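You operate a simulated robot arm through the tools that you are given. There is no shell and no other tool. Be economical: measure what you need, move in short steps, check, and stop when the job is done.

You are at the controls of a simulated two-armed robot. One attempt, no reset.

TASK
Clear the scale with air, oil the insert, then pump the tank to its top line.
Fine: use the oil button; open the blue valve for it and shut it after.

Only the result counts: the job must be done as asked and must still hold three seconds after the hand-in. Knocking over, shifting, dropping, spilling or breaking anything else fails it.

THE ROBOT
Two 7-joint arms with two-finger parallel grippers on one trunk, on a base that drives. Base frame: it is fixed to the floor where the robot stands at the start and does not move with it; the origin is under the middle of the robot, x ahead of it, y to its left, z up; the surface under the hand at the start is at about z = 94. Readings come in cm, degrees, newtons and seconds.
The left shoulder is at the start at [2, 13.8, 136], the right one opposite. With the tool pointing down near the work surface each hand reaches from about 10 to 48 cm from the robot's upright axis, wherever it stands, measured 20 degrees to its own side. Places, roughly: black oil button [40, 10, 100]; blue lift button [40, -10, 100]; blue oil valve [40, 40, 100]; cream lamp switch [60, -20, 90]; cream zero button [60, 0, 130]; green start button [30, 20, 100]; grey air button [40, 0, 100]; grey oil tank [40, 40, 100]; left clamp handle [50, 90, 70]; left jog button [20, 20, 100]; load dial [50, 0, 100]; mode dial [50, 20, 100]; press brake lever [40, 40, 150]; red main switch [60, -20, 130]; red prop [50, 60, 90]; red stop button [50, -20, 100]. Payload 1.57 kg a hand.
The TCP of each hand is the grasp point between the finger pads, 3 cm short of the fingertips. In the tool frame z runs along the fingers and y along their closing line. The gripper opens to 8 cm. The fingers are 1.7 cm wide and 1.2 cm thick; the gripper's body (4 by 8.2 cm) begins 8 cm behind the TCP.
Orientation is told as [roll, pitch, yaw] about the base's x, y, z axes, in that order, counted from this pose: with the fingers straight down and closing along the base's y, the tool's x points along the base's -x, its y along +y and its z along -z.

THE INTERFACE
- The arms move only by the tool step_arm. It takes "left_steps", "right_steps" or both (then of equal length, played together; a hand with none holds still); each is one flat list of numbers, 6 for each row, row after row: the shift along the tool's x, y, z in units of 150 mm (1.0 is 150 mm), then the turn, a rotation vector about the tool's x, y, z in units of 45 degrees (1.0 is 45 degrees). In form: [x, y, z, rx, ry, rz, x, y, z, rx, ry, rz, ...]. A call has 1 to 20 rows; each row is the pose to reach, as a shift and turn from the pose commanded when the call began, along the tool's axes at that moment. "left_hand" and "right_hand" are, for a hand that has rows, the finger opening in cm, from 0 to 8, set as the call begins (left out, the last holds). A call with a number of a shift or a turn outside -1 to 1 is refused whole. A row lasts 0.2 s, in which the tool goes at most 5 cm and 8.6 degrees; a call with a longer step from one row to the next is refused whole, and so is a gripper value outside its range. A pose out of reach is approached as far as the arm can. The call stops where the force on the tool passes 40 N (or 10 N more than at its start, if that is more) or the arm is blocked; 0.2 s more then pass. The fingers move at their own pace (about 4.5 cm/s each) and stop on an object; they squeeze with about 25 N. The grip force told is the motor's: it shows also when the fingers shut on nothing. Time passes only in rows, and 0.2 s behind the last, so rows that repeat a pose let the fingers close. It gives the time, the measured TCP pose, the force on the tool (base axes), the opening and the grip force at its end, in the units of the frame above (readings bear some noise), with the torque about the TCP (base axes, N m) and any sound that the robot's microphone picked up.
- Cameras (640 x 400 px; columns grow to the right, rows downward): "scene" is now at [18.53, 3.48, 126.82]; the picture's right is [0.38, -0.92, 0.00], its down [-0.32, -0.13, -0.94] and it looks along [0.87, 0.36, -0.35] (base axes); focal length 214 px, centre (320, 200). "left" rides on the left gripper at [7.2, 0.7, -12.2] in its tool frame; the picture's right is [-0.09, 1.00, 0.00], its down [-0.84, -0.08, -0.54] and it looks along [-0.54, -0.05, 0.84] (tool axes); focal length 238 px, centre (320, 200). "right" rides on the right gripper at [7.2, -0.7, -12.2] in its tool frame; the picture's right is [0.09, 1.00, 0.00], its down [-0.84, 0.08, -0.54] and it looks along [-0.54, 0.05, 0.84] (tool axes); focal length 238 px, centre (320, 200).
- camera(camera): a new picture of that camera. The clock stands still meanwhile.
- slide_trunk(by): slides the trunk up (or, below 0, down) by that many cm; the arms and the scene camera ride with it, the base frame stays. It gives what a move gives, with no picture.
- roll_base(legs): drives the robot by 1 to 6 legs, each [ahead, left, turn to the left] in cm, cm and degrees, along the robot's own axes; the way and the turn of a leg run together, so that a leg with both is an arc; at most 150 cm and 180 degrees a leg. The arms and the cameras ride along, it lands a little off, and it stops where it bumps. It gives what a move gives.
- head_to(pan, tilt): turns the head with the scene camera to pan (to the left, within 60 degrees either way) and tilt (down, from -29 to 69), counted from straight ahead of the robot. It gives what a move gives.
- pixel_to_xyz(camera, pixels): for up to 12 pixels [column, row] of the newest picture of that camera ("zoom" is the newest enlarged one), the place [x, y, z] in the base frame of the surface seen there, good to about 0.3 cm. The clock stands still meanwhile.
- inspect(camera, box): a new picture of the part [left, top, right, bottom] of that camera's present view, enlarged. The clock stands still meanwhile.
- finish_job(): hands the job in; it is judged then, once.

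Keep the steps short. Do not move on a guess: measure, check each grasp and each placing, and mend mistakes. In all there are 80 turns and 70 pictures (those below and enlarged ones count). Leave the grippers open and the arms clear of the work at the hand-in unless told otherwise, and finish with a single line.

The tools are called after ">>>" as name(argument=value, ...) on one line, values as JSON. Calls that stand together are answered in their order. step_arm: Moves the arms, as the interface text tells. Its arguments: {"type":"object","properties":{"left_steps":{"type":"array"},"left_hand":{"type":"number"},"right_steps":{"type":"array"},"right_hand":{"type":"number"}},"required":[]} The other tools are called the same way: slide_trunk (by) slides the trunk up or down; roll_base (legs) drives the base; head_to (pan, tilt) turns the head that bears the scene camera; camera (camera) takes a picture; pixel_to_xyz (camera, pixels) gives the place of the surface under pixels of a picture; inspect (camera, box) takes an enlarged picture of a part of a camera's view; finish_job () hands the job in.

At the start:

```text
time: 0.0
left_ee_pos: [25.86, 31.26, 122.43]
left_ee_rot: [0.4, 21.3, 1.6]
left_contact_force: [0.0, -0.1, 0.4]
left_moment: [0.0, 0.0, 0.0]
left_grip_width: 7.99
left_grip_force: 0.1
right_ee_pos: [32.41, 6.62, 125.53]
right_ee_rot: [0.0, 16.2, 0.1]
right_contact_force: [0.3, -0.3, -0.5]
right_moment: [0.01, 0.03, 0.05]
right_grip_width: 7.97
right_grip_force: 0.0
trunk travel left (down, up): [-73.5, 50.5]
robot x, y, heading: [0.26, -0.05, -0.3]
head pan, tilt: [22.4, 20.4]
```

scene: 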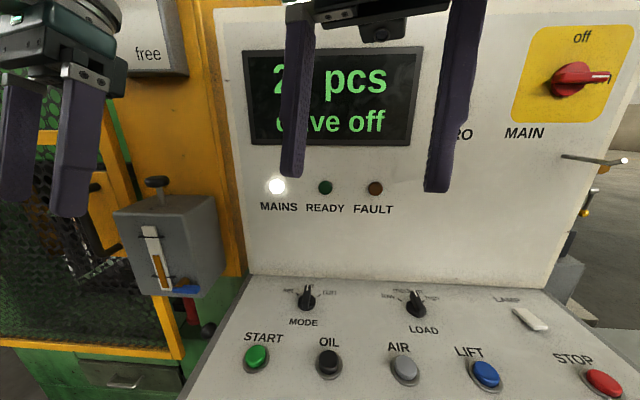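
right: 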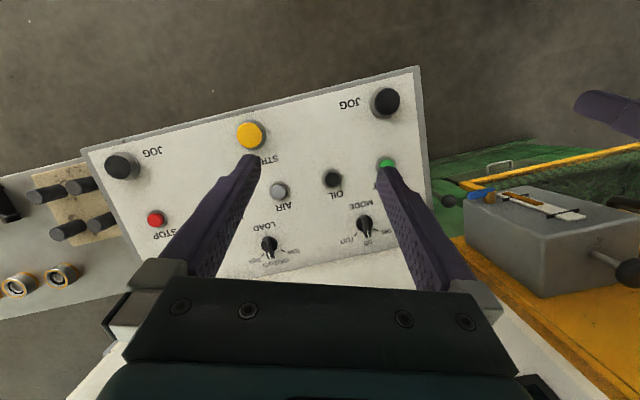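
left: 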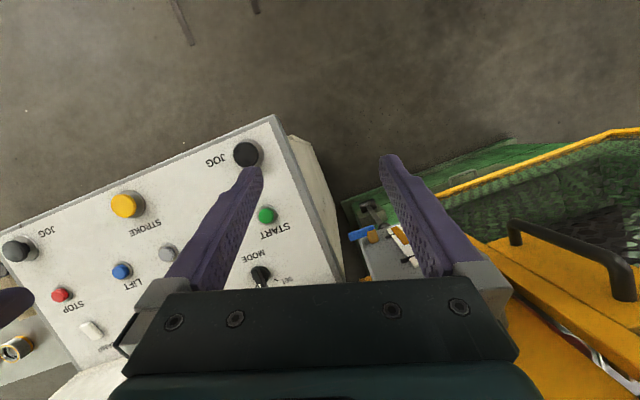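

I see the control panel ahead and an oil tank at left (about 170,250 in scene). I'll turn the head to the left and look closer.

>>> inspect(camera="scene", box=[90, 160, 250, 340])

>>> head_to(pan=50, tilt=25)

>>> camera(camera="scene")

```text
2.22 times, centred on (170, 250) of scene
```

zoom: 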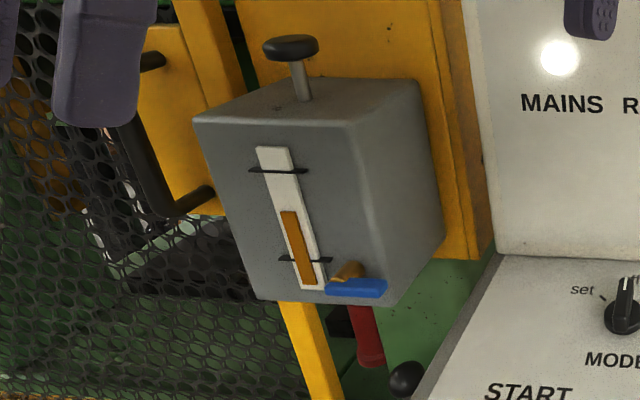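

```text
time: 0.9
left_ee_pos: [25.78, 31.22, 122.45]
left_ee_rot: [0.3, 21.5, 1.7]
left_contact_force: [-0.5, 0.1, -0.4]
left_moment: [0.0, 0.0, 0.0]
left_grip_width: 8.0
left_grip_force: 0.0
right_ee_pos: [32.42, 6.6, 125.52]
right_ee_rot: [-0.2, 16.5, 0.1]
right_contact_force: [-0.6, -0.1, -0.3]
right_moment: [-0.01, 0.0, 0.01]
right_grip_width: 8.03
right_grip_force: 0.1
trunk travel left (down, up): [-73.5, 50.5]
robot x, y, heading: [-0.13, -0.21, -0.4]
head pan, tilt: [50.0, 25.0]
```

```text
65 pictures are left
```

scene: 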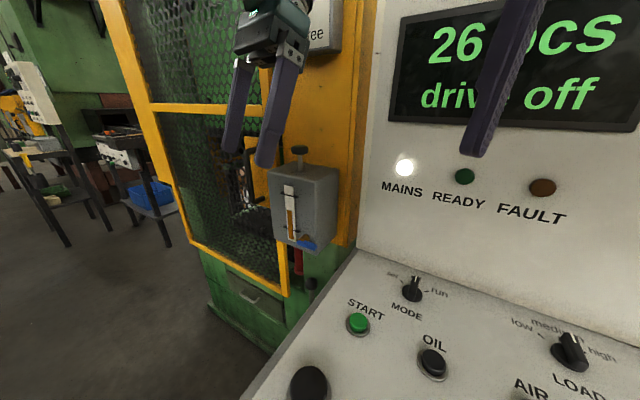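

Now measuring the tank, valve and plunger, and the buttons OIL (433,362).

>>> inspect(camera="scene", box=[200, 130, 360, 300])

>>> pixel_to_xyz(camera="scene", pixels=[[301, 150], [300, 162], [309, 243], [300, 240], [316, 249], [290, 190], [330, 175], [433, 360], [444, 380], [358, 321], [310, 382], [325, 235]])

>>> head_to(pan=10, tilt=45)

>>> camera(camera="scene")

```text
2.35 times, centred on (280, 215) of scene
```

zoom: 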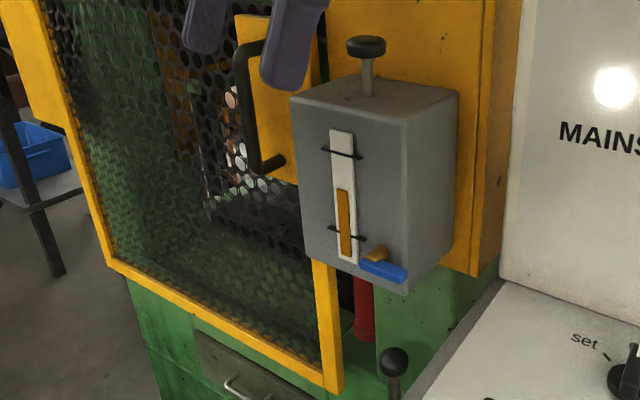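

```text
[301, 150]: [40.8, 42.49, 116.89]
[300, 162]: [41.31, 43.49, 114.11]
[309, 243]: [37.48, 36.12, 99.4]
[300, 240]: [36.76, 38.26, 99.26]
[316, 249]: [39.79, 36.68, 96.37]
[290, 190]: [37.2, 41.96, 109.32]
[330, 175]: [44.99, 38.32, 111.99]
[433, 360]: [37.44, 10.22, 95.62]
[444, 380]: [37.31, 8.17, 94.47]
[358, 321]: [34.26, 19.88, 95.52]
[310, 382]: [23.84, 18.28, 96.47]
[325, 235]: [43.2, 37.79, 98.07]
```

```text
time: 2.0
left_ee_pos: [25.95, 31.31, 122.4]
left_ee_rot: [0.3, 21.2, 1.6]
left_contact_force: [-0.5, 0.2, -0.2]
left_moment: [-0.01, 0.01, -0.03]
left_grip_width: 8.0
left_grip_force: 0.1
right_ee_pos: [32.44, 6.57, 125.55]
right_ee_rot: [-0.2, 16.5, 0.1]
right_contact_force: [0.5, 0.6, 0.8]
right_moment: [-0.03, 0.01, -0.05]
right_grip_width: 7.98
right_grip_force: 0.0
trunk travel left (down, up): [-73.5, 50.5]
robot x, y, heading: [-0.32, 0.4, -0.1]
head pan, tilt: [10.0, 45.0]
```

```text
63 pictures are left
```

scene: 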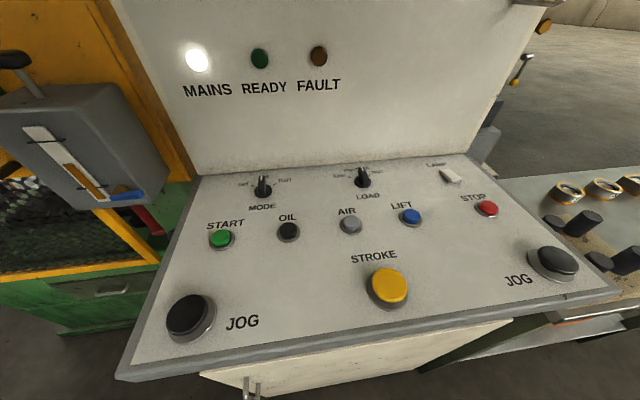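

Measuring the AIR (350,223), OIL (288,231) buttons and the panel around them.

>>> pixel_to_xyz(camera="scene", pixels=[[350, 222], [351, 226], [288, 229], [288, 233], [320, 230], [320, 280], [320, 195], [250, 290], [410, 215], [263, 180], [388, 280], [221, 236]])

>>> inspect(camera="scene", box=[180, 140, 440, 320])

>>> inspect(camera="scene", box=[0, 20, 200, 240])

```text
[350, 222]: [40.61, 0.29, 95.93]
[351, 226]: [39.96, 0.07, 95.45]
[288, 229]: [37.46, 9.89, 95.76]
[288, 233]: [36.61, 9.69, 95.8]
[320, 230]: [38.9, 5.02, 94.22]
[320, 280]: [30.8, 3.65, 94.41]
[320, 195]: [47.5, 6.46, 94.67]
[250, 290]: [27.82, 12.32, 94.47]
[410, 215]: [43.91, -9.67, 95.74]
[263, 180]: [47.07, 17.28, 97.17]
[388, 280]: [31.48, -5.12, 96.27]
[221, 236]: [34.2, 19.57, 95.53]
```

```text
2.22 times, centred on (310, 230) of scene
```

zoom: 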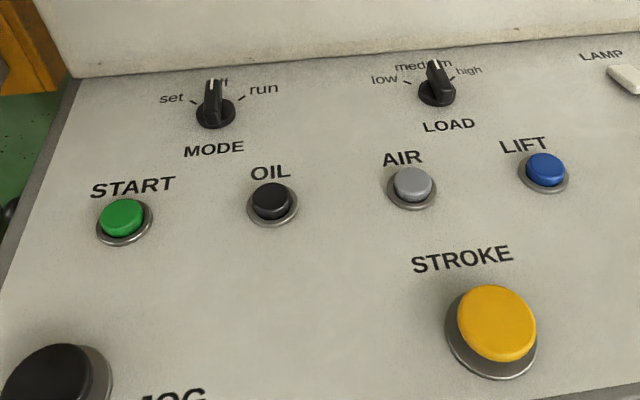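

```text
1.82 times, centred on (100, 130) of scene
```

zoom: 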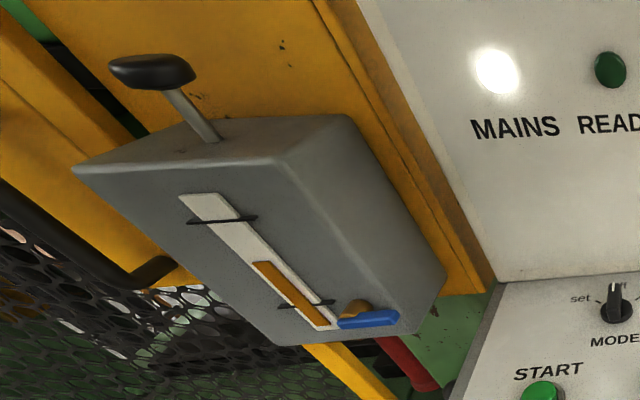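

MODE points at off, AIR top at about [40.3, 0.2, 95.9], OIL at [37.1, 9.8, 95.8]. I straighten the right hand and shut its fingers before pressing.

>>> step_arm(right_steps=[0, 0, 0, 0, -0.18, 0, 0, 0, 0, 0, -0.36, 0, 0, 0, 0, 0, -0.36, 0, 0, 0, 0, 0, -0.36, 0], right_hand=0)

```text
time: 3.0
left_ee_pos: [25.91, 31.08, 122.44]
left_ee_rot: [0.3, 21.3, 1.6]
left_contact_force: [0.1, 0.7, -0.3]
left_moment: [0.03, 0.0, 0.0]
left_grip_width: 7.99
left_grip_force: 0.0
right_ee_pos: [32.57, 6.64, 125.59]
right_ee_rot: [0.0, 0.1, 0.2]
right_contact_force: [-0.2, -0.3, -0.1]
right_moment: [0.0, -0.03, 0.0]
right_grip_width: 0.03
right_grip_force: 4.5
trunk travel left (down, up): [-73.5, 50.5]
robot x, y, heading: [-0.17, -0.33, -0.1]
head pan, tilt: [10.0, 45.0]
```

>>> step_arm(right_steps=[-0.129, -0.107, 0.25, 0, 0, 0, -0.257, -0.215, 0.5, 0, 0, 0, -0.386, -0.322, 0.75, 0, 0, 0, -0.515, -0.43, 1.0, 0, 0, 0])

>>> camera(camera="right")

```text
time: 4.0
left_ee_pos: [25.89, 31.24, 122.45]
left_ee_rot: [0.2, 21.2, 1.6]
left_contact_force: [0.3, -0.1, 0.1]
left_moment: [-0.03, 0.01, -0.02]
left_grip_width: 7.98
left_grip_force: 0.0
right_ee_pos: [40.09, 0.33, 110.35]
right_ee_rot: [0.0, 0.0, 0.3]
right_contact_force: [0.6, -0.3, 0.1]
right_moment: [0.0, 0.05, 0.0]
right_grip_width: 0.0
right_grip_force: 21.8
trunk travel left (down, up): [-73.5, 50.5]
robot x, y, heading: [0.11, 0.27, 0.0]
head pan, tilt: [10.0, 45.0]
```

```text
60 pictures are left
```

right: 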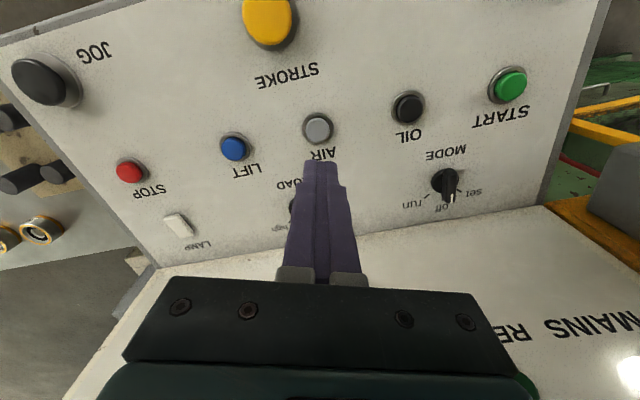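

Fingers are above AIR. First a baseline look at the press interior.

>>> head_to(pan=58, tilt=25)

>>> inspect(camera="scene", box=[160, 60, 460, 260])

```text
time: 5.2
left_ee_pos: [25.86, 31.3, 122.41]
left_ee_rot: [0.4, 21.3, 1.7]
left_contact_force: [1.1, -0.1, -0.5]
left_moment: [0.0, 0.03, -0.02]
left_grip_width: 8.01
left_grip_force: 0.1
right_ee_pos: [40.09, 0.42, 110.47]
right_ee_rot: [-0.1, 0.1, 0.1]
right_contact_force: [0.0, 1.0, 0.3]
right_moment: [0.03, -0.02, 0.03]
right_grip_width: 0.0
right_grip_force: 21.3
trunk travel left (down, up): [-73.5, 50.5]
robot x, y, heading: [-0.07, 0.26, 0.1]
head pan, tilt: [58.0, 25.0]
```

```text
2.00 times, centred on (310, 160) of scene
```

zoom: 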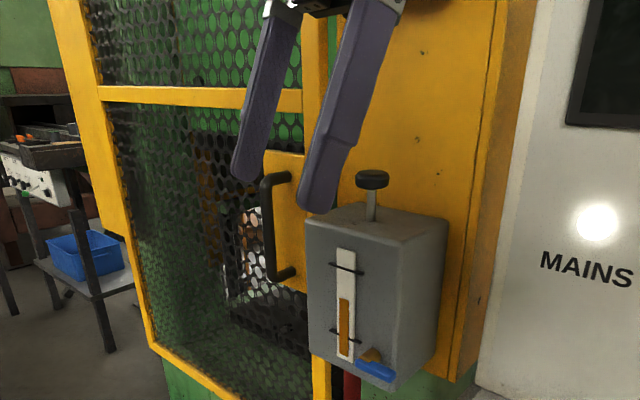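

Baseline seen. Now lower the right fingers to just above AIR, then press.

>>> step_arm(right_steps=[-0.01, -0.008, 0.23, 0, 0, 0, -0.01, -0.008, 0.46, 0, 0, 0, -0.01, -0.008, 0.69, 0, 0, 0])

>>> camera(camera="right")

```text
time: 6.0
left_ee_pos: [25.87, 31.25, 122.51]
left_ee_rot: [0.2, 21.3, 1.6]
left_contact_force: [0.0, 0.0, 0.5]
left_moment: [-0.01, -0.01, -0.03]
left_grip_width: 8.01
left_grip_force: 0.0
right_ee_pos: [40.28, 0.15, 100.11]
right_ee_rot: [0.0, 0.1, 0.2]
right_contact_force: [0.9, 0.1, 0.5]
right_moment: [-0.01, 0.02, 0.02]
right_grip_width: 0.01
right_grip_force: 21.8
trunk travel left (down, up): [-73.5, 50.5]
robot x, y, heading: [0.48, 0.11, 0.0]
head pan, tilt: [58.0, 25.0]
```

```text
58 pictures are left
```

right: 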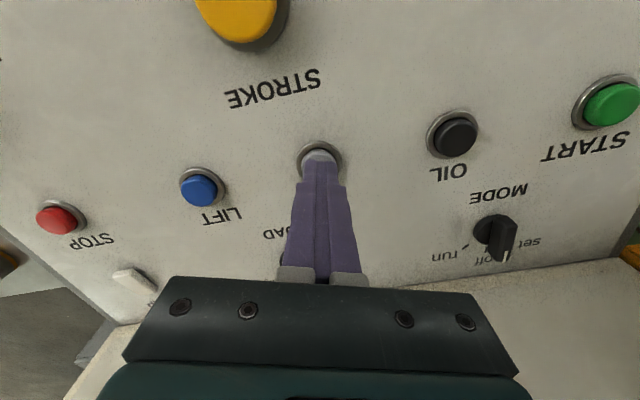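

Fingertips sit right over AIR, about 1.2 cm above it. Pressing down in small steps and holding.

>>> step_arm(right_steps=[0, 0, 0.05, 0, 0, 0, 0, 0, 0.08, 0, 0, 0, 0, 0, 0.1, 0, 0, 0, 0, 0, 0.12, 0, 0, 0, 0, 0, 0.12, 0, 0, 0, 0, 0, 0.12, 0, 0, 0, 0, 0, 0.12, 0, 0, 0])

>>> inspect(camera="scene", box=[160, 60, 460, 260])

```text
time: 7.5
left_ee_pos: [25.91, 31.35, 122.49]
left_ee_rot: [0.3, 21.3, 1.7]
left_contact_force: [0.0, 1.0, -0.2]
left_moment: [0.0, 0.03, 0.04]
left_grip_width: 8.01
left_grip_force: 0.2
right_ee_pos: [40.38, -0.03, 98.51]
right_ee_rot: [0.0, 0.1, 0.1]
right_contact_force: [-0.1, -0.2, 0.4]
right_moment: [0.0, 0.01, 0.0]
right_grip_width: 0.05
right_grip_force: 21.5
trunk travel left (down, up): [-73.5, 50.5]
robot x, y, heading: [0.05, -0.19, 0.2]
head pan, tilt: [58.0, 25.0]
```

```text
2.00 times, centred on (310, 160) of scene
```

zoom: 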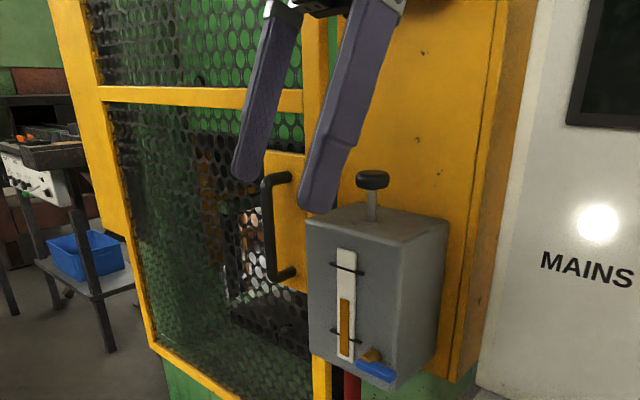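

No force and no sound yet at tip 95.5; pressing further in fine steps.

>>> step_arm(right_steps=[0, 0, 0.02, 0, 0, 0, 0, 0, 0.035, 0, 0, 0, 0, 0, 0.05, 0, 0, 0, 0, 0, 0.05, 0, 0, 0])

```text
time: 8.6
left_ee_pos: [25.88, 31.28, 122.53]
left_ee_rot: [0.3, 21.3, 1.6]
left_contact_force: [0.0, -0.8, 0.1]
left_moment: [-0.02, -0.01, 0.0]
left_grip_width: 7.99
left_grip_force: 0.0
right_ee_pos: [40.18, -0.13, 97.79]
right_ee_rot: [0.0, -0.2, 0.2]
right_contact_force: [-5.4, 0.4, 23.6]
right_moment: [0.02, 0.1, -0.08]
right_grip_width: 0.0
right_grip_force: 21.4
trunk travel left (down, up): [-73.5, 50.5]
robot x, y, heading: [-0.27, 0.25, -0.3]
head pan, tilt: [58.0, 25.0]
heard: click
```

A click at 23.6 N: the button is in. I hold and look.

>>> step_arm(right_steps=[0, 0, 0, 0, 0, 0, 0, 0, 0, 0, 0, 0, 0, 0, 0, 0, 0, 0, 0, 0, 0, 0, 0, 0, 0, 0, 0, 0, 0, 0, 0, 0, 0, 0, 0, 0])

>>> camera(camera="scene")

```text
time: 10.0
left_ee_pos: [25.97, 31.23, 122.39]
left_ee_rot: [0.3, 21.4, 1.6]
left_contact_force: [0.2, 0.2, 0.2]
left_moment: [0.02, 0.0, -0.03]
left_grip_width: 8.0
left_grip_force: 0.1
right_ee_pos: [40.31, -0.18, 97.89]
right_ee_rot: [0.1, -0.1, 0.2]
right_contact_force: [-5.5, -2.2, 20.1]
right_moment: [-0.06, 0.18, -0.07]
right_grip_width: 0.02
right_grip_force: 21.3
trunk travel left (down, up): [-73.5, 50.5]
robot x, y, heading: [0.15, 0.03, 0.0]
head pan, tilt: [58.0, 25.0]
stopped in row 6 (right hand): the force on the tool passed its limit at 40 N (the readings are from after the stop); the commanded pose is now the measured one
```

```text
56 pictures are left
```

scene: 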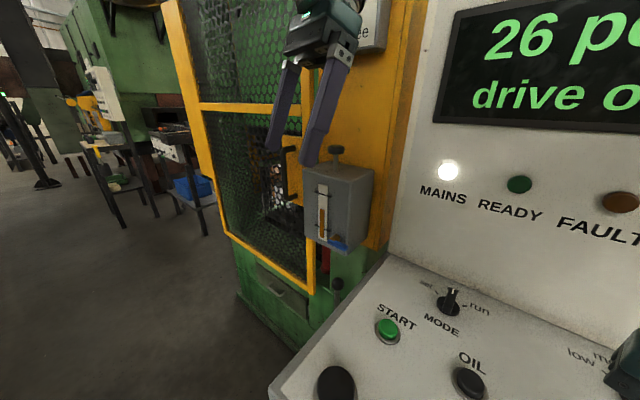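

Held over a second. Zooming into the press interior at about (280,180) to look for scale.

>>> inspect(camera="scene", box=[235, 120, 315, 240])

>>> step_arm(right_steps=[0, 0, -0.1, 0, 0, 0, 0, 0, -0.25, 0, 0, 0])

```text
3.33 times, centred on (275, 180) of scene
```

zoom: 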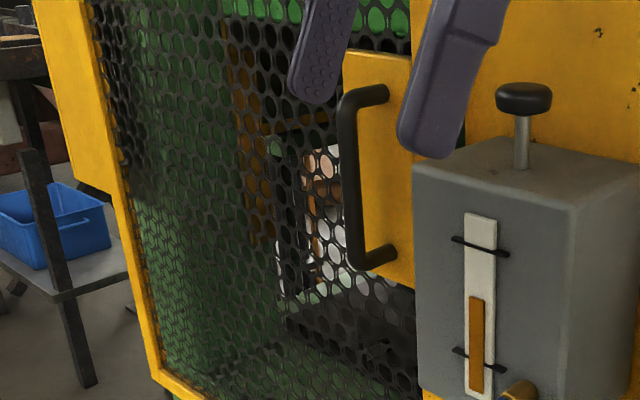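

```text
time: 10.6
left_ee_pos: [26.0, 31.29, 122.39]
left_ee_rot: [0.3, 21.4, 1.6]
left_contact_force: [0.3, 0.0, 0.0]
left_moment: [0.0, 0.02, -0.02]
left_grip_width: 8.0
left_grip_force: 0.0
right_ee_pos: [40.06, -0.19, 101.38]
right_ee_rot: [0.0, 0.1, 0.3]
right_contact_force: [0.7, -0.9, 0.3]
right_moment: [-0.03, -0.02, 0.0]
right_grip_width: 0.01
right_grip_force: 20.9
trunk travel left (down, up): [-73.5, 50.5]
robot x, y, heading: [0.33, 0.1, -0.0]
head pan, tilt: [58.0, 25.0]
```

I'll swing the left hand left and tilt it forward so its camera looks into the press through the mesh.

>>> step_arm(left_steps=[0.12, 0.16, 0.05, 0, -0.16, 0, 0.25, 0.32, 0.1, 0, -0.33, 0, 0.37, 0.48, 0.15, 0, -0.5, 0, 0.5, 0.64, 0.2, 0, -0.66, 0, 0.62, 0.8, 0.25, 0, -0.83, 0, 0.74, 0.96, 0.287, 0, -0.99, 0])

>>> camera(camera="left")

```text
time: 12.0
left_ee_pos: [13.68, 45.42, 122.57]
left_ee_rot: [0.3, -23.6, 1.1]
left_contact_force: [-0.3, 0.1, 0.4]
left_moment: [0.02, 0.03, -0.03]
left_grip_width: 8.0
left_grip_force: 0.1
right_ee_pos: [40.03, -0.27, 101.36]
right_ee_rot: [0.0, 0.0, 0.2]
right_contact_force: [0.1, 0.3, 0.7]
right_moment: [-0.02, 0.0, 0.0]
right_grip_width: 0.04
right_grip_force: 21.3
trunk travel left (down, up): [-73.5, 50.5]
robot x, y, heading: [0.03, 0.18, 0.1]
head pan, tilt: [58.0, 25.0]
```

```text
54 pictures are left
```

left: 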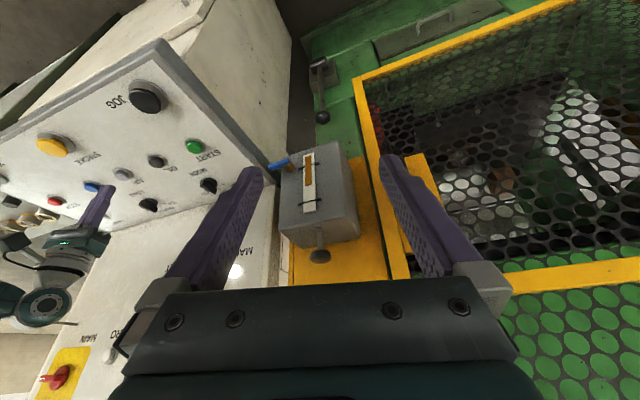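

The interior shows through the mesh at (480,190). Zooming there.

>>> inspect(camera="left", box=[390, 60, 640, 260])

>>> pixel_to_xyz(camera="left", pixels=[[280, 164], [290, 167], [272, 167], [310, 195], [320, 256], [320, 245], [300, 215], [500, 180], [495, 225], [600, 130], [475, 187], [306, 157]])

```text
2.00 times, centred on (515, 160) of left
```

zoom: 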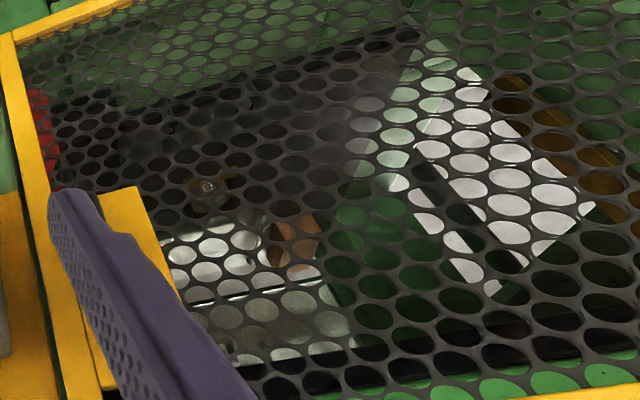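

```text
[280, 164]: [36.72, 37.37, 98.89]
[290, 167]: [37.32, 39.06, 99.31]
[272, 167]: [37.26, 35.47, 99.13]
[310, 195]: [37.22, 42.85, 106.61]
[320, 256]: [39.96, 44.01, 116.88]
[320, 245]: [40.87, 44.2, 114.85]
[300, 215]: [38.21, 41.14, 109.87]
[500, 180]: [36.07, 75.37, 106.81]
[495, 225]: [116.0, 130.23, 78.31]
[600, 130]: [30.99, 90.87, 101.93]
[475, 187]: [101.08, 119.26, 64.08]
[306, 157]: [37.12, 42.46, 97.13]
```

I'll bring the left hand nearer the mesh and more to the left for a better view of the die.

>>> step_arm(left_steps=[-0.147, 0.173, 0.064, 0, 0, 0, -0.293, 0.347, 0.128, 0, 0, 0, -0.44, 0.52, 0.192, 0, 0, 0, -0.587, 0.693, 0.256, 0, 0, 0, -0.733, 0.867, 0.32, 0, 0, 0])

>>> camera(camera="left")

```text
time: 13.2
left_ee_pos: [25.33, 59.01, 122.25]
left_ee_rot: [0.2, -23.2, 1.3]
left_contact_force: [1.0, 0.5, 0.6]
left_moment: [0.0, 0.0, 0.01]
left_grip_width: 7.99
left_grip_force: 0.1
right_ee_pos: [39.98, -0.19, 101.43]
right_ee_rot: [0.0, 0.0, 0.2]
right_contact_force: [-0.2, -0.2, 0.1]
right_moment: [0.02, 0.01, 0.0]
right_grip_width: 0.01
right_grip_force: 21.4
trunk travel left (down, up): [-73.5, 50.5]
robot x, y, heading: [0.0, -0.02, -0.1]
head pan, tilt: [58.0, 25.0]
```

```text
52 pictures are left
```

left: 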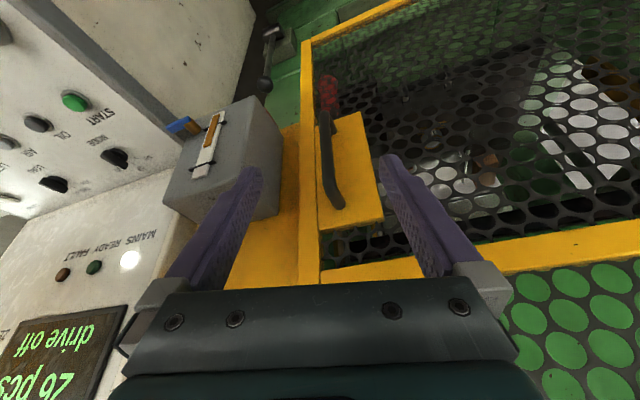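

>>> inspect(camera="left", box=[320, 30, 520, 210])

```text
2.22 times, centred on (420, 120) of left
```

zoom: 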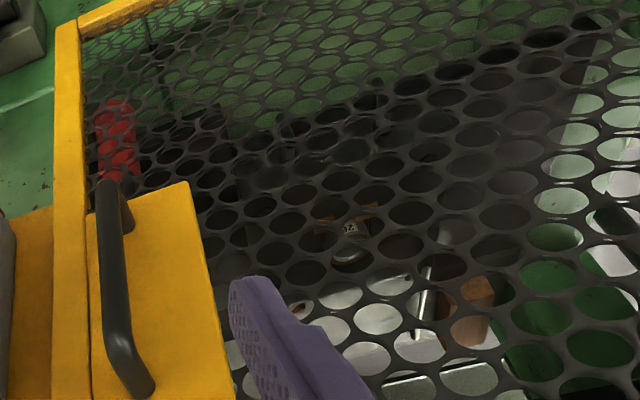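

>>> inspect(camera="left", box=[400, 60, 480, 150])

>>> inspect(camera="scene", box=[200, 80, 340, 220])

>>> pixel_to_xyz(camera="left", pixels=[[428, 131], [430, 128], [433, 139], [415, 90], [425, 100], [400, 105], [420, 120], [440, 110], [325, 90]])

```text
4.44 times, centred on (440, 105) of left
```

zoom: 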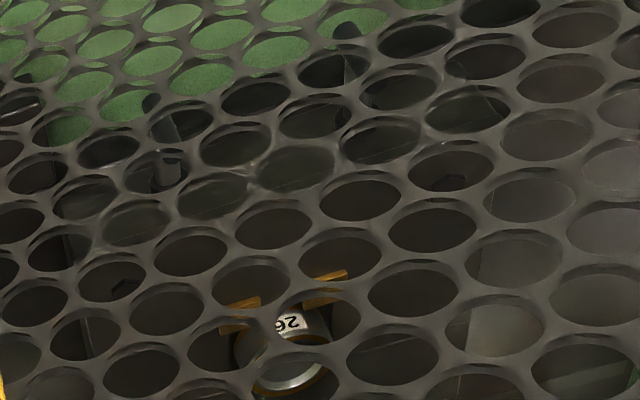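

```text
2.86 times, centred on (270, 150) of scene
```

zoom: 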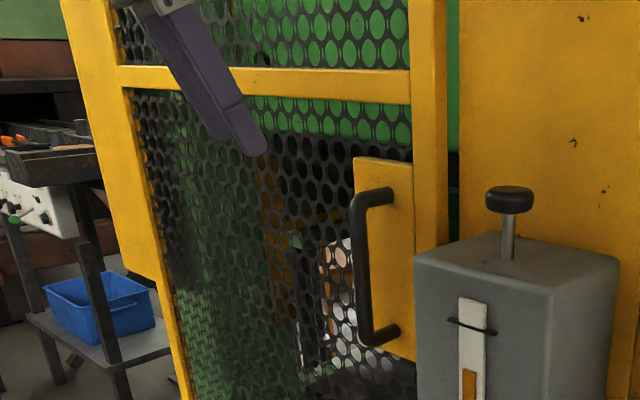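

```text
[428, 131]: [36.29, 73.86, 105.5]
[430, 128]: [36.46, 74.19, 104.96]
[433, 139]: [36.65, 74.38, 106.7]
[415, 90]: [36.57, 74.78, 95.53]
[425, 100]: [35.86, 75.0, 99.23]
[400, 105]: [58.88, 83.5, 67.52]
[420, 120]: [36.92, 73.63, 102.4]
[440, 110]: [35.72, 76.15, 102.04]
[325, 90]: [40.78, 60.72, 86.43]
```

The zoom is sharp, so I look tighter at the insert near (433,130), the part marked "26".

>>> inspect(camera="left", box=[412, 112, 452, 147])

>>> inspect(camera="left", box=[400, 70, 470, 115])

```text
11.43 times, centred on (432, 130) of left
```

zoom: 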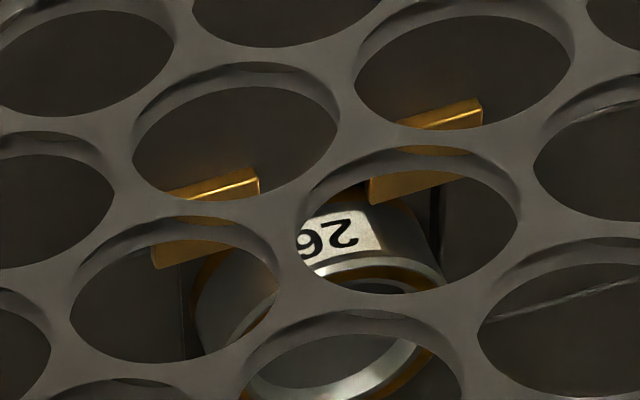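

```text
8.89 times, centred on (435, 92) of left
```

zoom: 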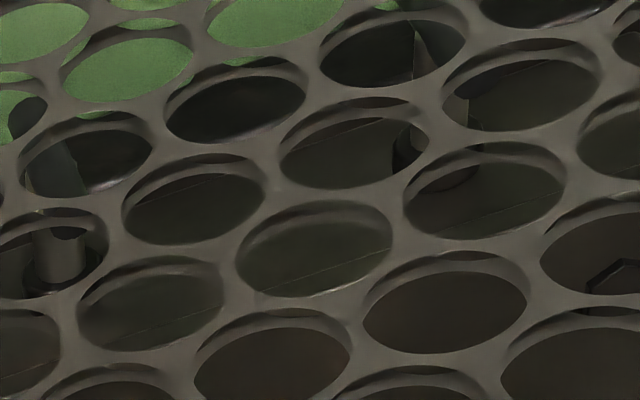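

The insert (ring "26") looks clean and dry. To be sure I press AIR once more, holding longer, then compare.

>>> step_arm(right_steps=[0, 0, 0.15, 0, 0, 0, 0, 0, 0.2, 0, 0, 0, 0, 0, 0.225, 0, 0, 0, 0, 0, 0.238, 0, 0, 0, 0, 0, 0.238, 0, 0, 0, 0, 0, 0.238, 0, 0, 0, 0, 0, 0.238, 0, 0, 0, 0, 0, 0.238, 0, 0, 0, 0, 0, 0.238, 0, 0, 0, 0, 0, 0.238, 0, 0, 0])

>>> inspect(camera="left", box=[400, 80, 480, 150])

```text
time: 15.4
left_ee_pos: [25.34, 59.0, 122.31]
left_ee_rot: [0.3, -23.2, 1.4]
left_contact_force: [-0.6, 0.6, -0.5]
left_moment: [0.01, -0.05, 0.01]
left_grip_width: 8.0
left_grip_force: 0.1
right_ee_pos: [40.1, -0.12, 97.9]
right_ee_rot: [0.0, 0.1, 0.3]
right_contact_force: [-2.2, -1.7, 5.2]
right_moment: [-0.02, -0.02, 0.03]
right_grip_width: 0.0
right_grip_force: 21.9
trunk travel left (down, up): [-73.5, 50.5]
robot x, y, heading: [-0.03, -0.08, -0.0]
head pan, tilt: [58.0, 25.0]
heard: click
```

```text
5.71 times, centred on (440, 115) of left
```

zoom: 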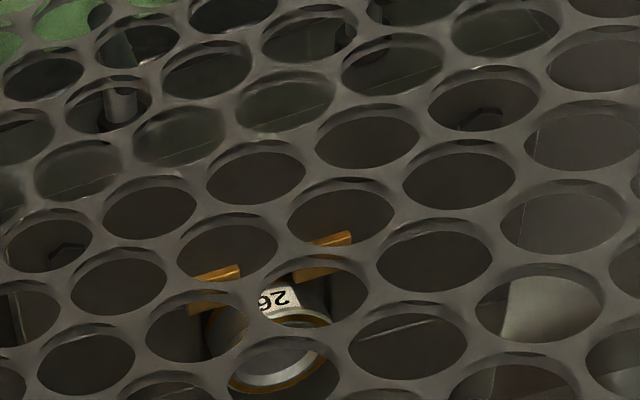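

Same picture. Release AIR and shift the left camera 1.7 cm to see the insert through a hole.

>>> step_arm(right_steps=[0, 0, -0.12, 0, 0, 0, 0, 0, -0.3, 0, 0, 0], left_steps=[0, 0.06, 0, 0, 0, 0, 0, 0.113, 0, 0, 0, 0])

>>> inspect(camera="left", box=[390, 112, 450, 152])

```text
time: 16.0
left_ee_pos: [25.26, 60.6, 122.28]
left_ee_rot: [0.3, -23.2, 1.4]
left_contact_force: [-0.5, -0.3, 0.0]
left_moment: [-0.01, -0.04, 0.01]
left_grip_width: 8.01
left_grip_force: 0.0
right_ee_pos: [40.2, 0.01, 102.4]
right_ee_rot: [0.1, 0.0, 0.2]
right_contact_force: [-0.2, 0.5, -0.2]
right_moment: [0.01, 0.02, -0.02]
right_grip_width: 0.0
right_grip_force: 22.1
trunk travel left (down, up): [-73.5, 50.5]
robot x, y, heading: [-0.03, -0.05, 0.3]
head pan, tilt: [58.0, 25.0]
```

```text
10.00 times, centred on (420, 132) of left
```

zoom: 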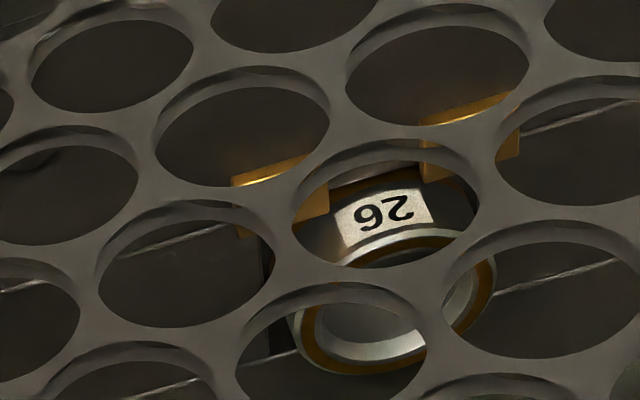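

Insert is clean. Now a close look at the blue valve from the scene camera.

>>> head_to(pan=45, tilt=30)

>>> camera(camera="scene")

```text
time: 16.8
left_ee_pos: [25.21, 60.54, 122.27]
left_ee_rot: [0.3, -23.2, 1.4]
left_contact_force: [-0.2, -0.3, -0.6]
left_moment: [0.03, -0.03, -0.03]
left_grip_width: 8.01
left_grip_force: 0.2
right_ee_pos: [40.02, -0.06, 102.28]
right_ee_rot: [-0.1, 0.0, 0.2]
right_contact_force: [0.0, 0.2, -0.6]
right_moment: [0.0, -0.01, 0.02]
right_grip_width: 0.02
right_grip_force: 21.2
trunk travel left (down, up): [-73.5, 50.5]
robot x, y, heading: [0.13, -0.18, -0.1]
head pan, tilt: [45.0, 30.0]
```

```text
44 pictures are left
```

scene: 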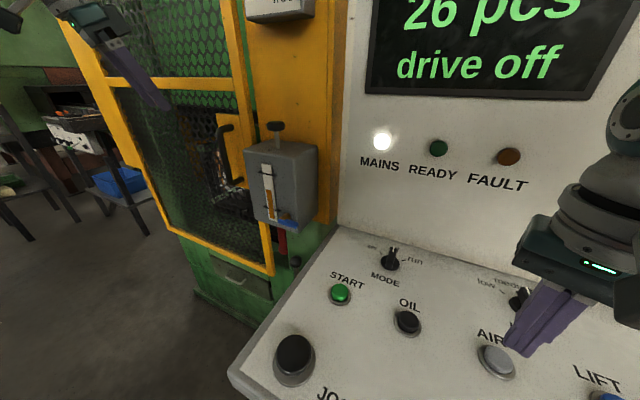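

>>> inspect(camera="scene", box=[240, 120, 330, 250])

>>> inspect(camera="scene", box=[265, 205, 315, 240])

>>> pixel_to_xyz(camera="zoom", pixels=[[50, 100], [100, 150], [200, 150], [250, 170], [300, 180], [350, 190], [400, 200], [250, 200], [300, 220], [350, 225], [420, 220], [200, 120]])

```text
3.08 times, centred on (285, 185) of scene
```

zoom: 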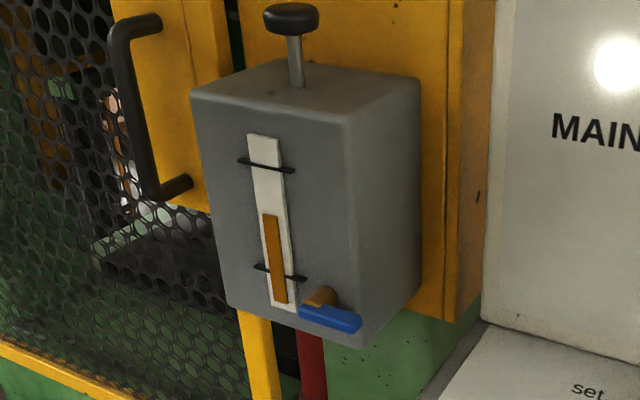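

```text
11.43 times, centred on (290, 222) of scene
```

zoom: 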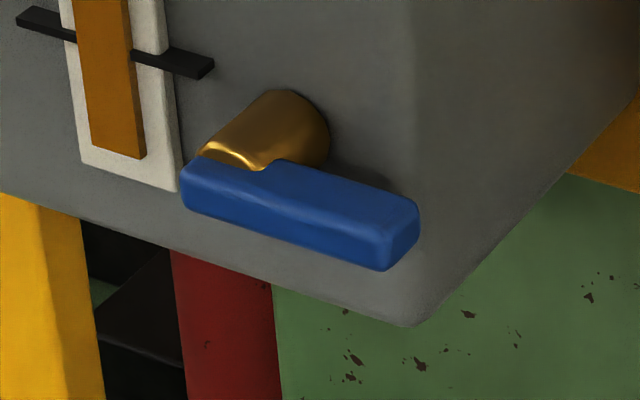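

```text
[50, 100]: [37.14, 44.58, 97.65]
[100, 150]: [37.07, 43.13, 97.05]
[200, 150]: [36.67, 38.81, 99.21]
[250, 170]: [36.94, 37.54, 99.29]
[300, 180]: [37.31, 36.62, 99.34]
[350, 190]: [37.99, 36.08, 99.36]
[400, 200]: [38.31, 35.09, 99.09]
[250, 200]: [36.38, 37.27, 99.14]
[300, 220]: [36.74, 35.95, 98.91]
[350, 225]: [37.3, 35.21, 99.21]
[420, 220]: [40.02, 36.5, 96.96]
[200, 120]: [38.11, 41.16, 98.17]
```

The valve handle lies flat, pointing right from its stem at [36.8, 38.9, 99.3] to its tip near [38, 35, 99.1]. I'll come with closed left fingers tilted forward and push the tip. First swing the hand back and tilt.

>>> step_arm(left_steps=[0.065, -0.187, 0.044, 0, -0.164, 0, 0.13, -0.373, 0.089, 0, -0.328, 0, 0.196, -0.56, 0.133, 0, -0.492, 0, 0.262, -0.747, 0.178, 0, -0.656, 0, 0.327, -0.933, 0.222, 0, -0.82, 0], left_hand=0)

```text
time: 18.0
left_ee_pos: [22.35, 46.32, 117.32]
left_ee_rot: [0.4, -60.4, 1.1]
left_contact_force: [-0.2, 0.0, 0.3]
left_moment: [-0.03, 0.02, -0.04]
left_grip_width: 0.02
left_grip_force: 14.6
right_ee_pos: [40.13, 0.05, 102.21]
right_ee_rot: [0.1, 0.1, 0.1]
right_contact_force: [-0.5, -0.1, 0.6]
right_moment: [0.01, 0.02, 0.0]
right_grip_width: 0.01
right_grip_force: 21.0
trunk travel left (down, up): [-73.5, 50.5]
robot x, y, heading: [0.0, -0.42, 0.1]
head pan, tilt: [45.0, 30.0]
```

>>> step_arm(left_steps=[0.101, -0.172, 0.204, 0, 0, 0, 0.202, -0.343, 0.407, 0, 0, 0, 0.302, -0.515, 0.611, 0, 0, 0, 0.403, -0.687, 0.815, 0, 0, 0])

>>> inspect(camera="scene", box=[200, 120, 360, 260])

>>> camera(camera="left")

```text
time: 19.0
left_ee_pos: [30.17, 36.58, 106.1]
left_ee_rot: [0.6, -60.1, 1.0]
left_contact_force: [0.1, -0.3, -0.4]
left_moment: [0.01, -0.01, -0.03]
left_grip_width: 0.0
left_grip_force: 21.2
right_ee_pos: [40.12, 0.1, 102.3]
right_ee_rot: [0.0, 0.0, 0.2]
right_contact_force: [0.0, -0.5, 0.0]
right_moment: [0.0, 0.01, 0.03]
right_grip_width: 0.02
right_grip_force: 21.7
trunk travel left (down, up): [-73.5, 50.5]
robot x, y, heading: [0.13, -0.09, 0.0]
head pan, tilt: [45.0, 30.0]
```

```text
2.86 times, centred on (280, 190) of scene
```

zoom: 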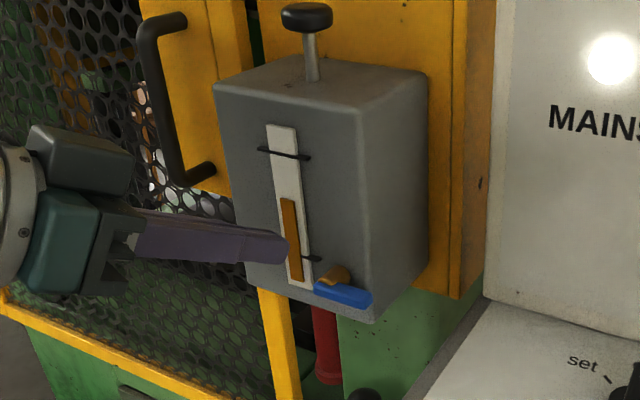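

```text
40 pictures are left
```

left: 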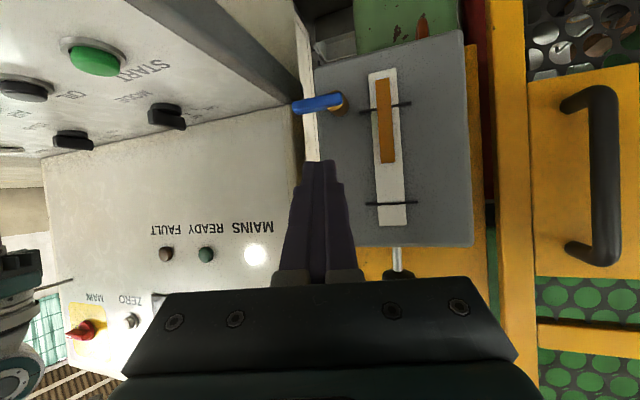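

Measuring the handle in the left picture: tip (297,107), stem (338,106).

>>> pixel_to_xyz(camera="left", pixels=[[297, 107], [305, 106], [320, 103], [335, 98], [338, 108], [318, 110], [360, 110], [318, 130], [330, 150], [450, 130]])

```text
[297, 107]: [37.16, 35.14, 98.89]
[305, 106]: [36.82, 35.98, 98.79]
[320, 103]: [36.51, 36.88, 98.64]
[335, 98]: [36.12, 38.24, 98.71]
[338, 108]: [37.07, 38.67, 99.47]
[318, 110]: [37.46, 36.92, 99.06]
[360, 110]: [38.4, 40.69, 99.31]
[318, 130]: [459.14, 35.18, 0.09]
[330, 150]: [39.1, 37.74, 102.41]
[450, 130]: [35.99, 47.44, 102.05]
```

Handle mid at [36.6, 36.8, 98.8], tip y≈34.7. Moving the fingertips to just above its outer half.

>>> step_arm(left_steps=[0.025, -0.03, 0.21, 0, 0, 0, 0.05, -0.06, 0.41, 0, 0, 0])

>>> inspect(camera="scene", box=[240, 180, 320, 250])

```text
time: 19.6
left_ee_pos: [35.05, 35.74, 102.22]
left_ee_rot: [0.6, -60.1, 1.2]
left_contact_force: [-0.3, -0.1, -1.0]
left_moment: [0.0, 0.03, 0.0]
left_grip_width: 0.0
left_grip_force: 21.1
right_ee_pos: [40.2, 0.07, 102.32]
right_ee_rot: [0.0, 0.0, 0.1]
right_contact_force: [-0.2, -0.7, -0.2]
right_moment: [0.01, 0.01, 0.02]
right_grip_width: 0.01
right_grip_force: 20.8
trunk travel left (down, up): [-73.5, 50.5]
robot x, y, heading: [0.21, -0.24, 0.1]
head pan, tilt: [45.0, 30.0]
```

```text
5.71 times, centred on (280, 215) of scene
```

zoom: 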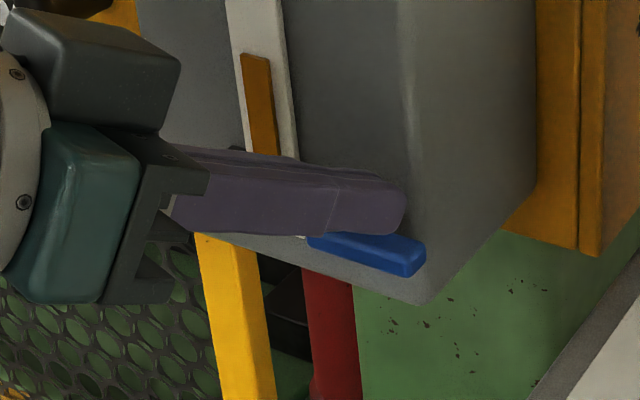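

Fingers are just above the handle. Pushing down gently 1.5 cm to see if it turns that way.

>>> step_arm(left_steps=[0.029, 0, 0.0166, 0, 0, 0, 0.058, 0, 0.033, 0, 0, 0, 0.087, 0, 0.05, 0, 0, 0])

>>> inspect(camera="scene", box=[240, 180, 320, 250])

```text
time: 20.4
left_ee_pos: [35.15, 35.75, 101.25]
left_ee_rot: [0.8, -60.6, 1.0]
left_contact_force: [-6.8, -3.0, 21.8]
left_moment: [-0.03, -0.31, 0.02]
left_grip_width: 0.0
left_grip_force: 20.9
right_ee_pos: [40.25, 0.2, 102.31]
right_ee_rot: [0.1, 0.1, 0.3]
right_contact_force: [-0.2, -0.5, 0.3]
right_moment: [-0.01, 0.03, -0.03]
right_grip_width: 0.0
right_grip_force: 21.9
trunk travel left (down, up): [-73.5, 50.5]
robot x, y, heading: [-0.18, 0.3, -0.1]
head pan, tilt: [45.0, 30.0]
```

```text
5.71 times, centred on (280, 215) of scene
```

zoom: 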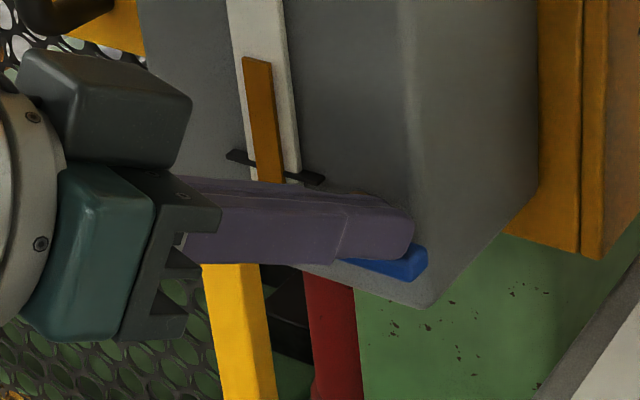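

It doesn't turn downward (21.8 N, handle unmoved). It must turn up, so I back off, level the fingers and come from below.

>>> step_arm(left_steps=[-0.04, 0, -0.023, 0, 0, 0, 0.09, 0, -0.25, 0, 0, 0, 0.226, 0, -0.485, 0, -0.15, 0, 0.226, 0, -0.485, 0, -0.3, 0, 0.226, 0, -0.485, 0, -0.45, 0, 0.226, 0, -0.485, 0, -0.6, 0])

>>> camera(camera="scene")

```text
time: 21.8
left_ee_pos: [27.26, 35.17, 101.63]
left_ee_rot: [4.6, -87.2, -3.0]
left_contact_force: [-0.2, 0.2, -0.7]
left_moment: [-0.02, -0.01, -0.01]
left_grip_width: 0.0
left_grip_force: 21.3
right_ee_pos: [40.17, 0.02, 102.35]
right_ee_rot: [-0.1, 0.0, 0.2]
right_contact_force: [0.3, -0.2, 0.2]
right_moment: [-0.04, 0.01, -0.01]
right_grip_width: 0.0
right_grip_force: 21.0
trunk travel left (down, up): [-73.5, 50.5]
robot x, y, heading: [-0.41, -0.21, -0.3]
head pan, tilt: [45.0, 30.0]
```

```text
37 pictures are left
```

scene: 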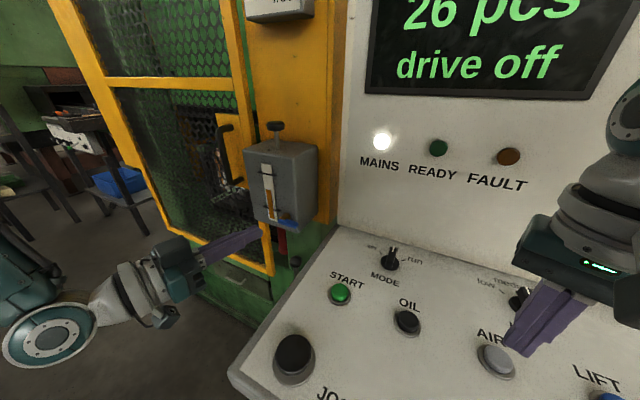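

Level. Now down below the handle height, then forward under it.

>>> step_arm(left_steps=[0.18, 0.01, 0, 0, 0, 0, 0.36, 0.02, 0, 0, 0, 0, 0.36, 0.02, 0.25, 0, 0, 0, 0.36, 0.02, 0.49, 0, 0, 0])

>>> inspect(camera="scene", box=[230, 170, 330, 260])

```text
time: 22.8
left_ee_pos: [34.31, 35.67, 95.73]
left_ee_rot: [4.5, -87.1, -3.1]
left_contact_force: [-0.2, 0.0, 1.2]
left_moment: [0.0, -0.03, 0.0]
left_grip_width: 0.01
left_grip_force: 21.8
right_ee_pos: [40.16, -0.04, 102.36]
right_ee_rot: [0.0, 0.0, 0.3]
right_contact_force: [0.3, -1.0, 0.1]
right_moment: [0.01, 0.02, 0.04]
right_grip_width: 0.01
right_grip_force: 21.0
trunk travel left (down, up): [-73.5, 50.5]
robot x, y, heading: [0.26, -0.09, 0.0]
head pan, tilt: [45.0, 30.0]
```

```text
4.44 times, centred on (280, 215) of scene
```

zoom: 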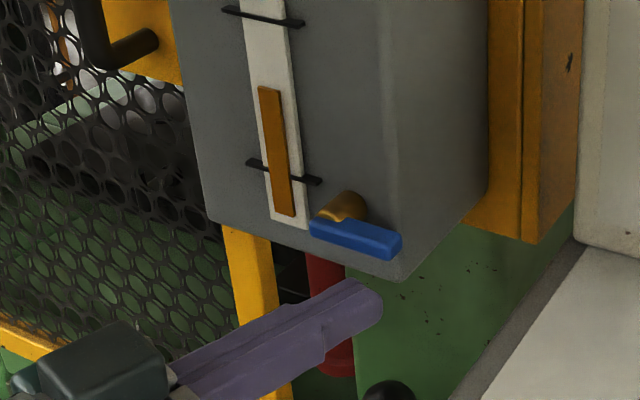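

Fingers are under the handle tip. Pushing up along the arc to about 30° first.

>>> step_arm(left_steps=[-0.098, 0, 0, 0, 0, 0, -0.125, -0.01, 0, 0, 0, 0, -0.153, -0.019, 0, 0, 0, 0, -0.182, -0.022, 0, 0, 0, 0, -0.211, -0.025, 0, 0, 0, 0])

>>> inspect(camera="scene", box=[230, 170, 330, 260])

```text
time: 24.0
left_ee_pos: [34.47, 35.56, 98.99]
left_ee_rot: [5.2, -87.1, -3.7]
left_contact_force: [-0.6, -1.4, -1.9]
left_moment: [-0.01, 0.0, -0.03]
left_grip_width: 0.0
left_grip_force: 21.1
right_ee_pos: [40.07, -0.12, 102.35]
right_ee_rot: [0.0, 0.1, 0.2]
right_contact_force: [0.5, 0.2, 0.4]
right_moment: [-0.01, -0.05, -0.01]
right_grip_width: 0.0
right_grip_force: 21.1
trunk travel left (down, up): [-73.5, 50.5]
robot x, y, heading: [0.33, -0.11, 0.2]
head pan, tilt: [45.0, 30.0]
```

```text
4.44 times, centred on (280, 215) of scene
```

zoom: 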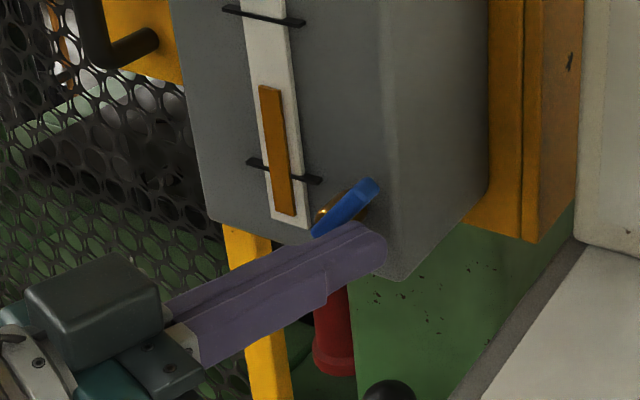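

It turns freely upward (now ~50°). Continuing the arc to vertical.

>>> step_arm(left_steps=[-0.03, 0.005, 0, 0, 0, 0, -0.06, 0.01, 0, 0, 0, 0, -0.114, 0.034, 0, 0, 0, 0, -0.16, 0.072, 0, 0, 0, 0, -0.18, 0.1, 0, 0, 0, 0, -0.194, 0.12, 0, 0, 0, 0])

>>> inspect(camera="scene", box=[230, 170, 330, 260])

```text
time: 25.4
left_ee_pos: [34.5, 36.6, 101.52]
left_ee_rot: [-2.1, -86.7, 3.2]
left_contact_force: [6.3, -19.3, -14.0]
left_moment: [-0.35, 0.23, -0.49]
left_grip_width: 0.0
left_grip_force: 21.8
right_ee_pos: [40.1, -0.44, 102.31]
right_ee_rot: [-0.2, 0.0, 0.1]
right_contact_force: [-0.2, 0.1, -0.5]
right_moment: [0.01, -0.02, -0.03]
right_grip_width: 0.0
right_grip_force: 21.3
trunk travel left (down, up): [-73.5, 50.5]
robot x, y, heading: [0.26, -0.05, -0.1]
head pan, tilt: [45.0, 30.0]
```

```text
4.44 times, centred on (280, 215) of scene
```

zoom: 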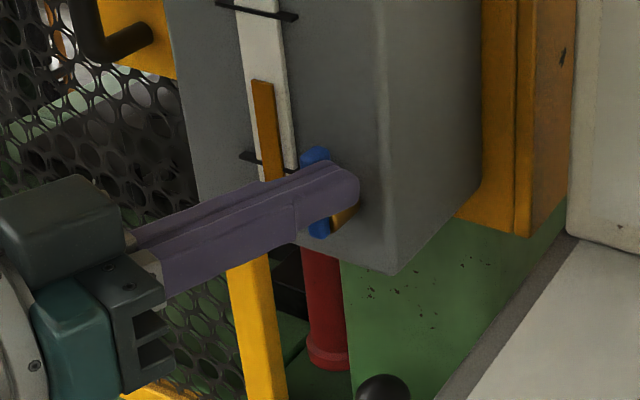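

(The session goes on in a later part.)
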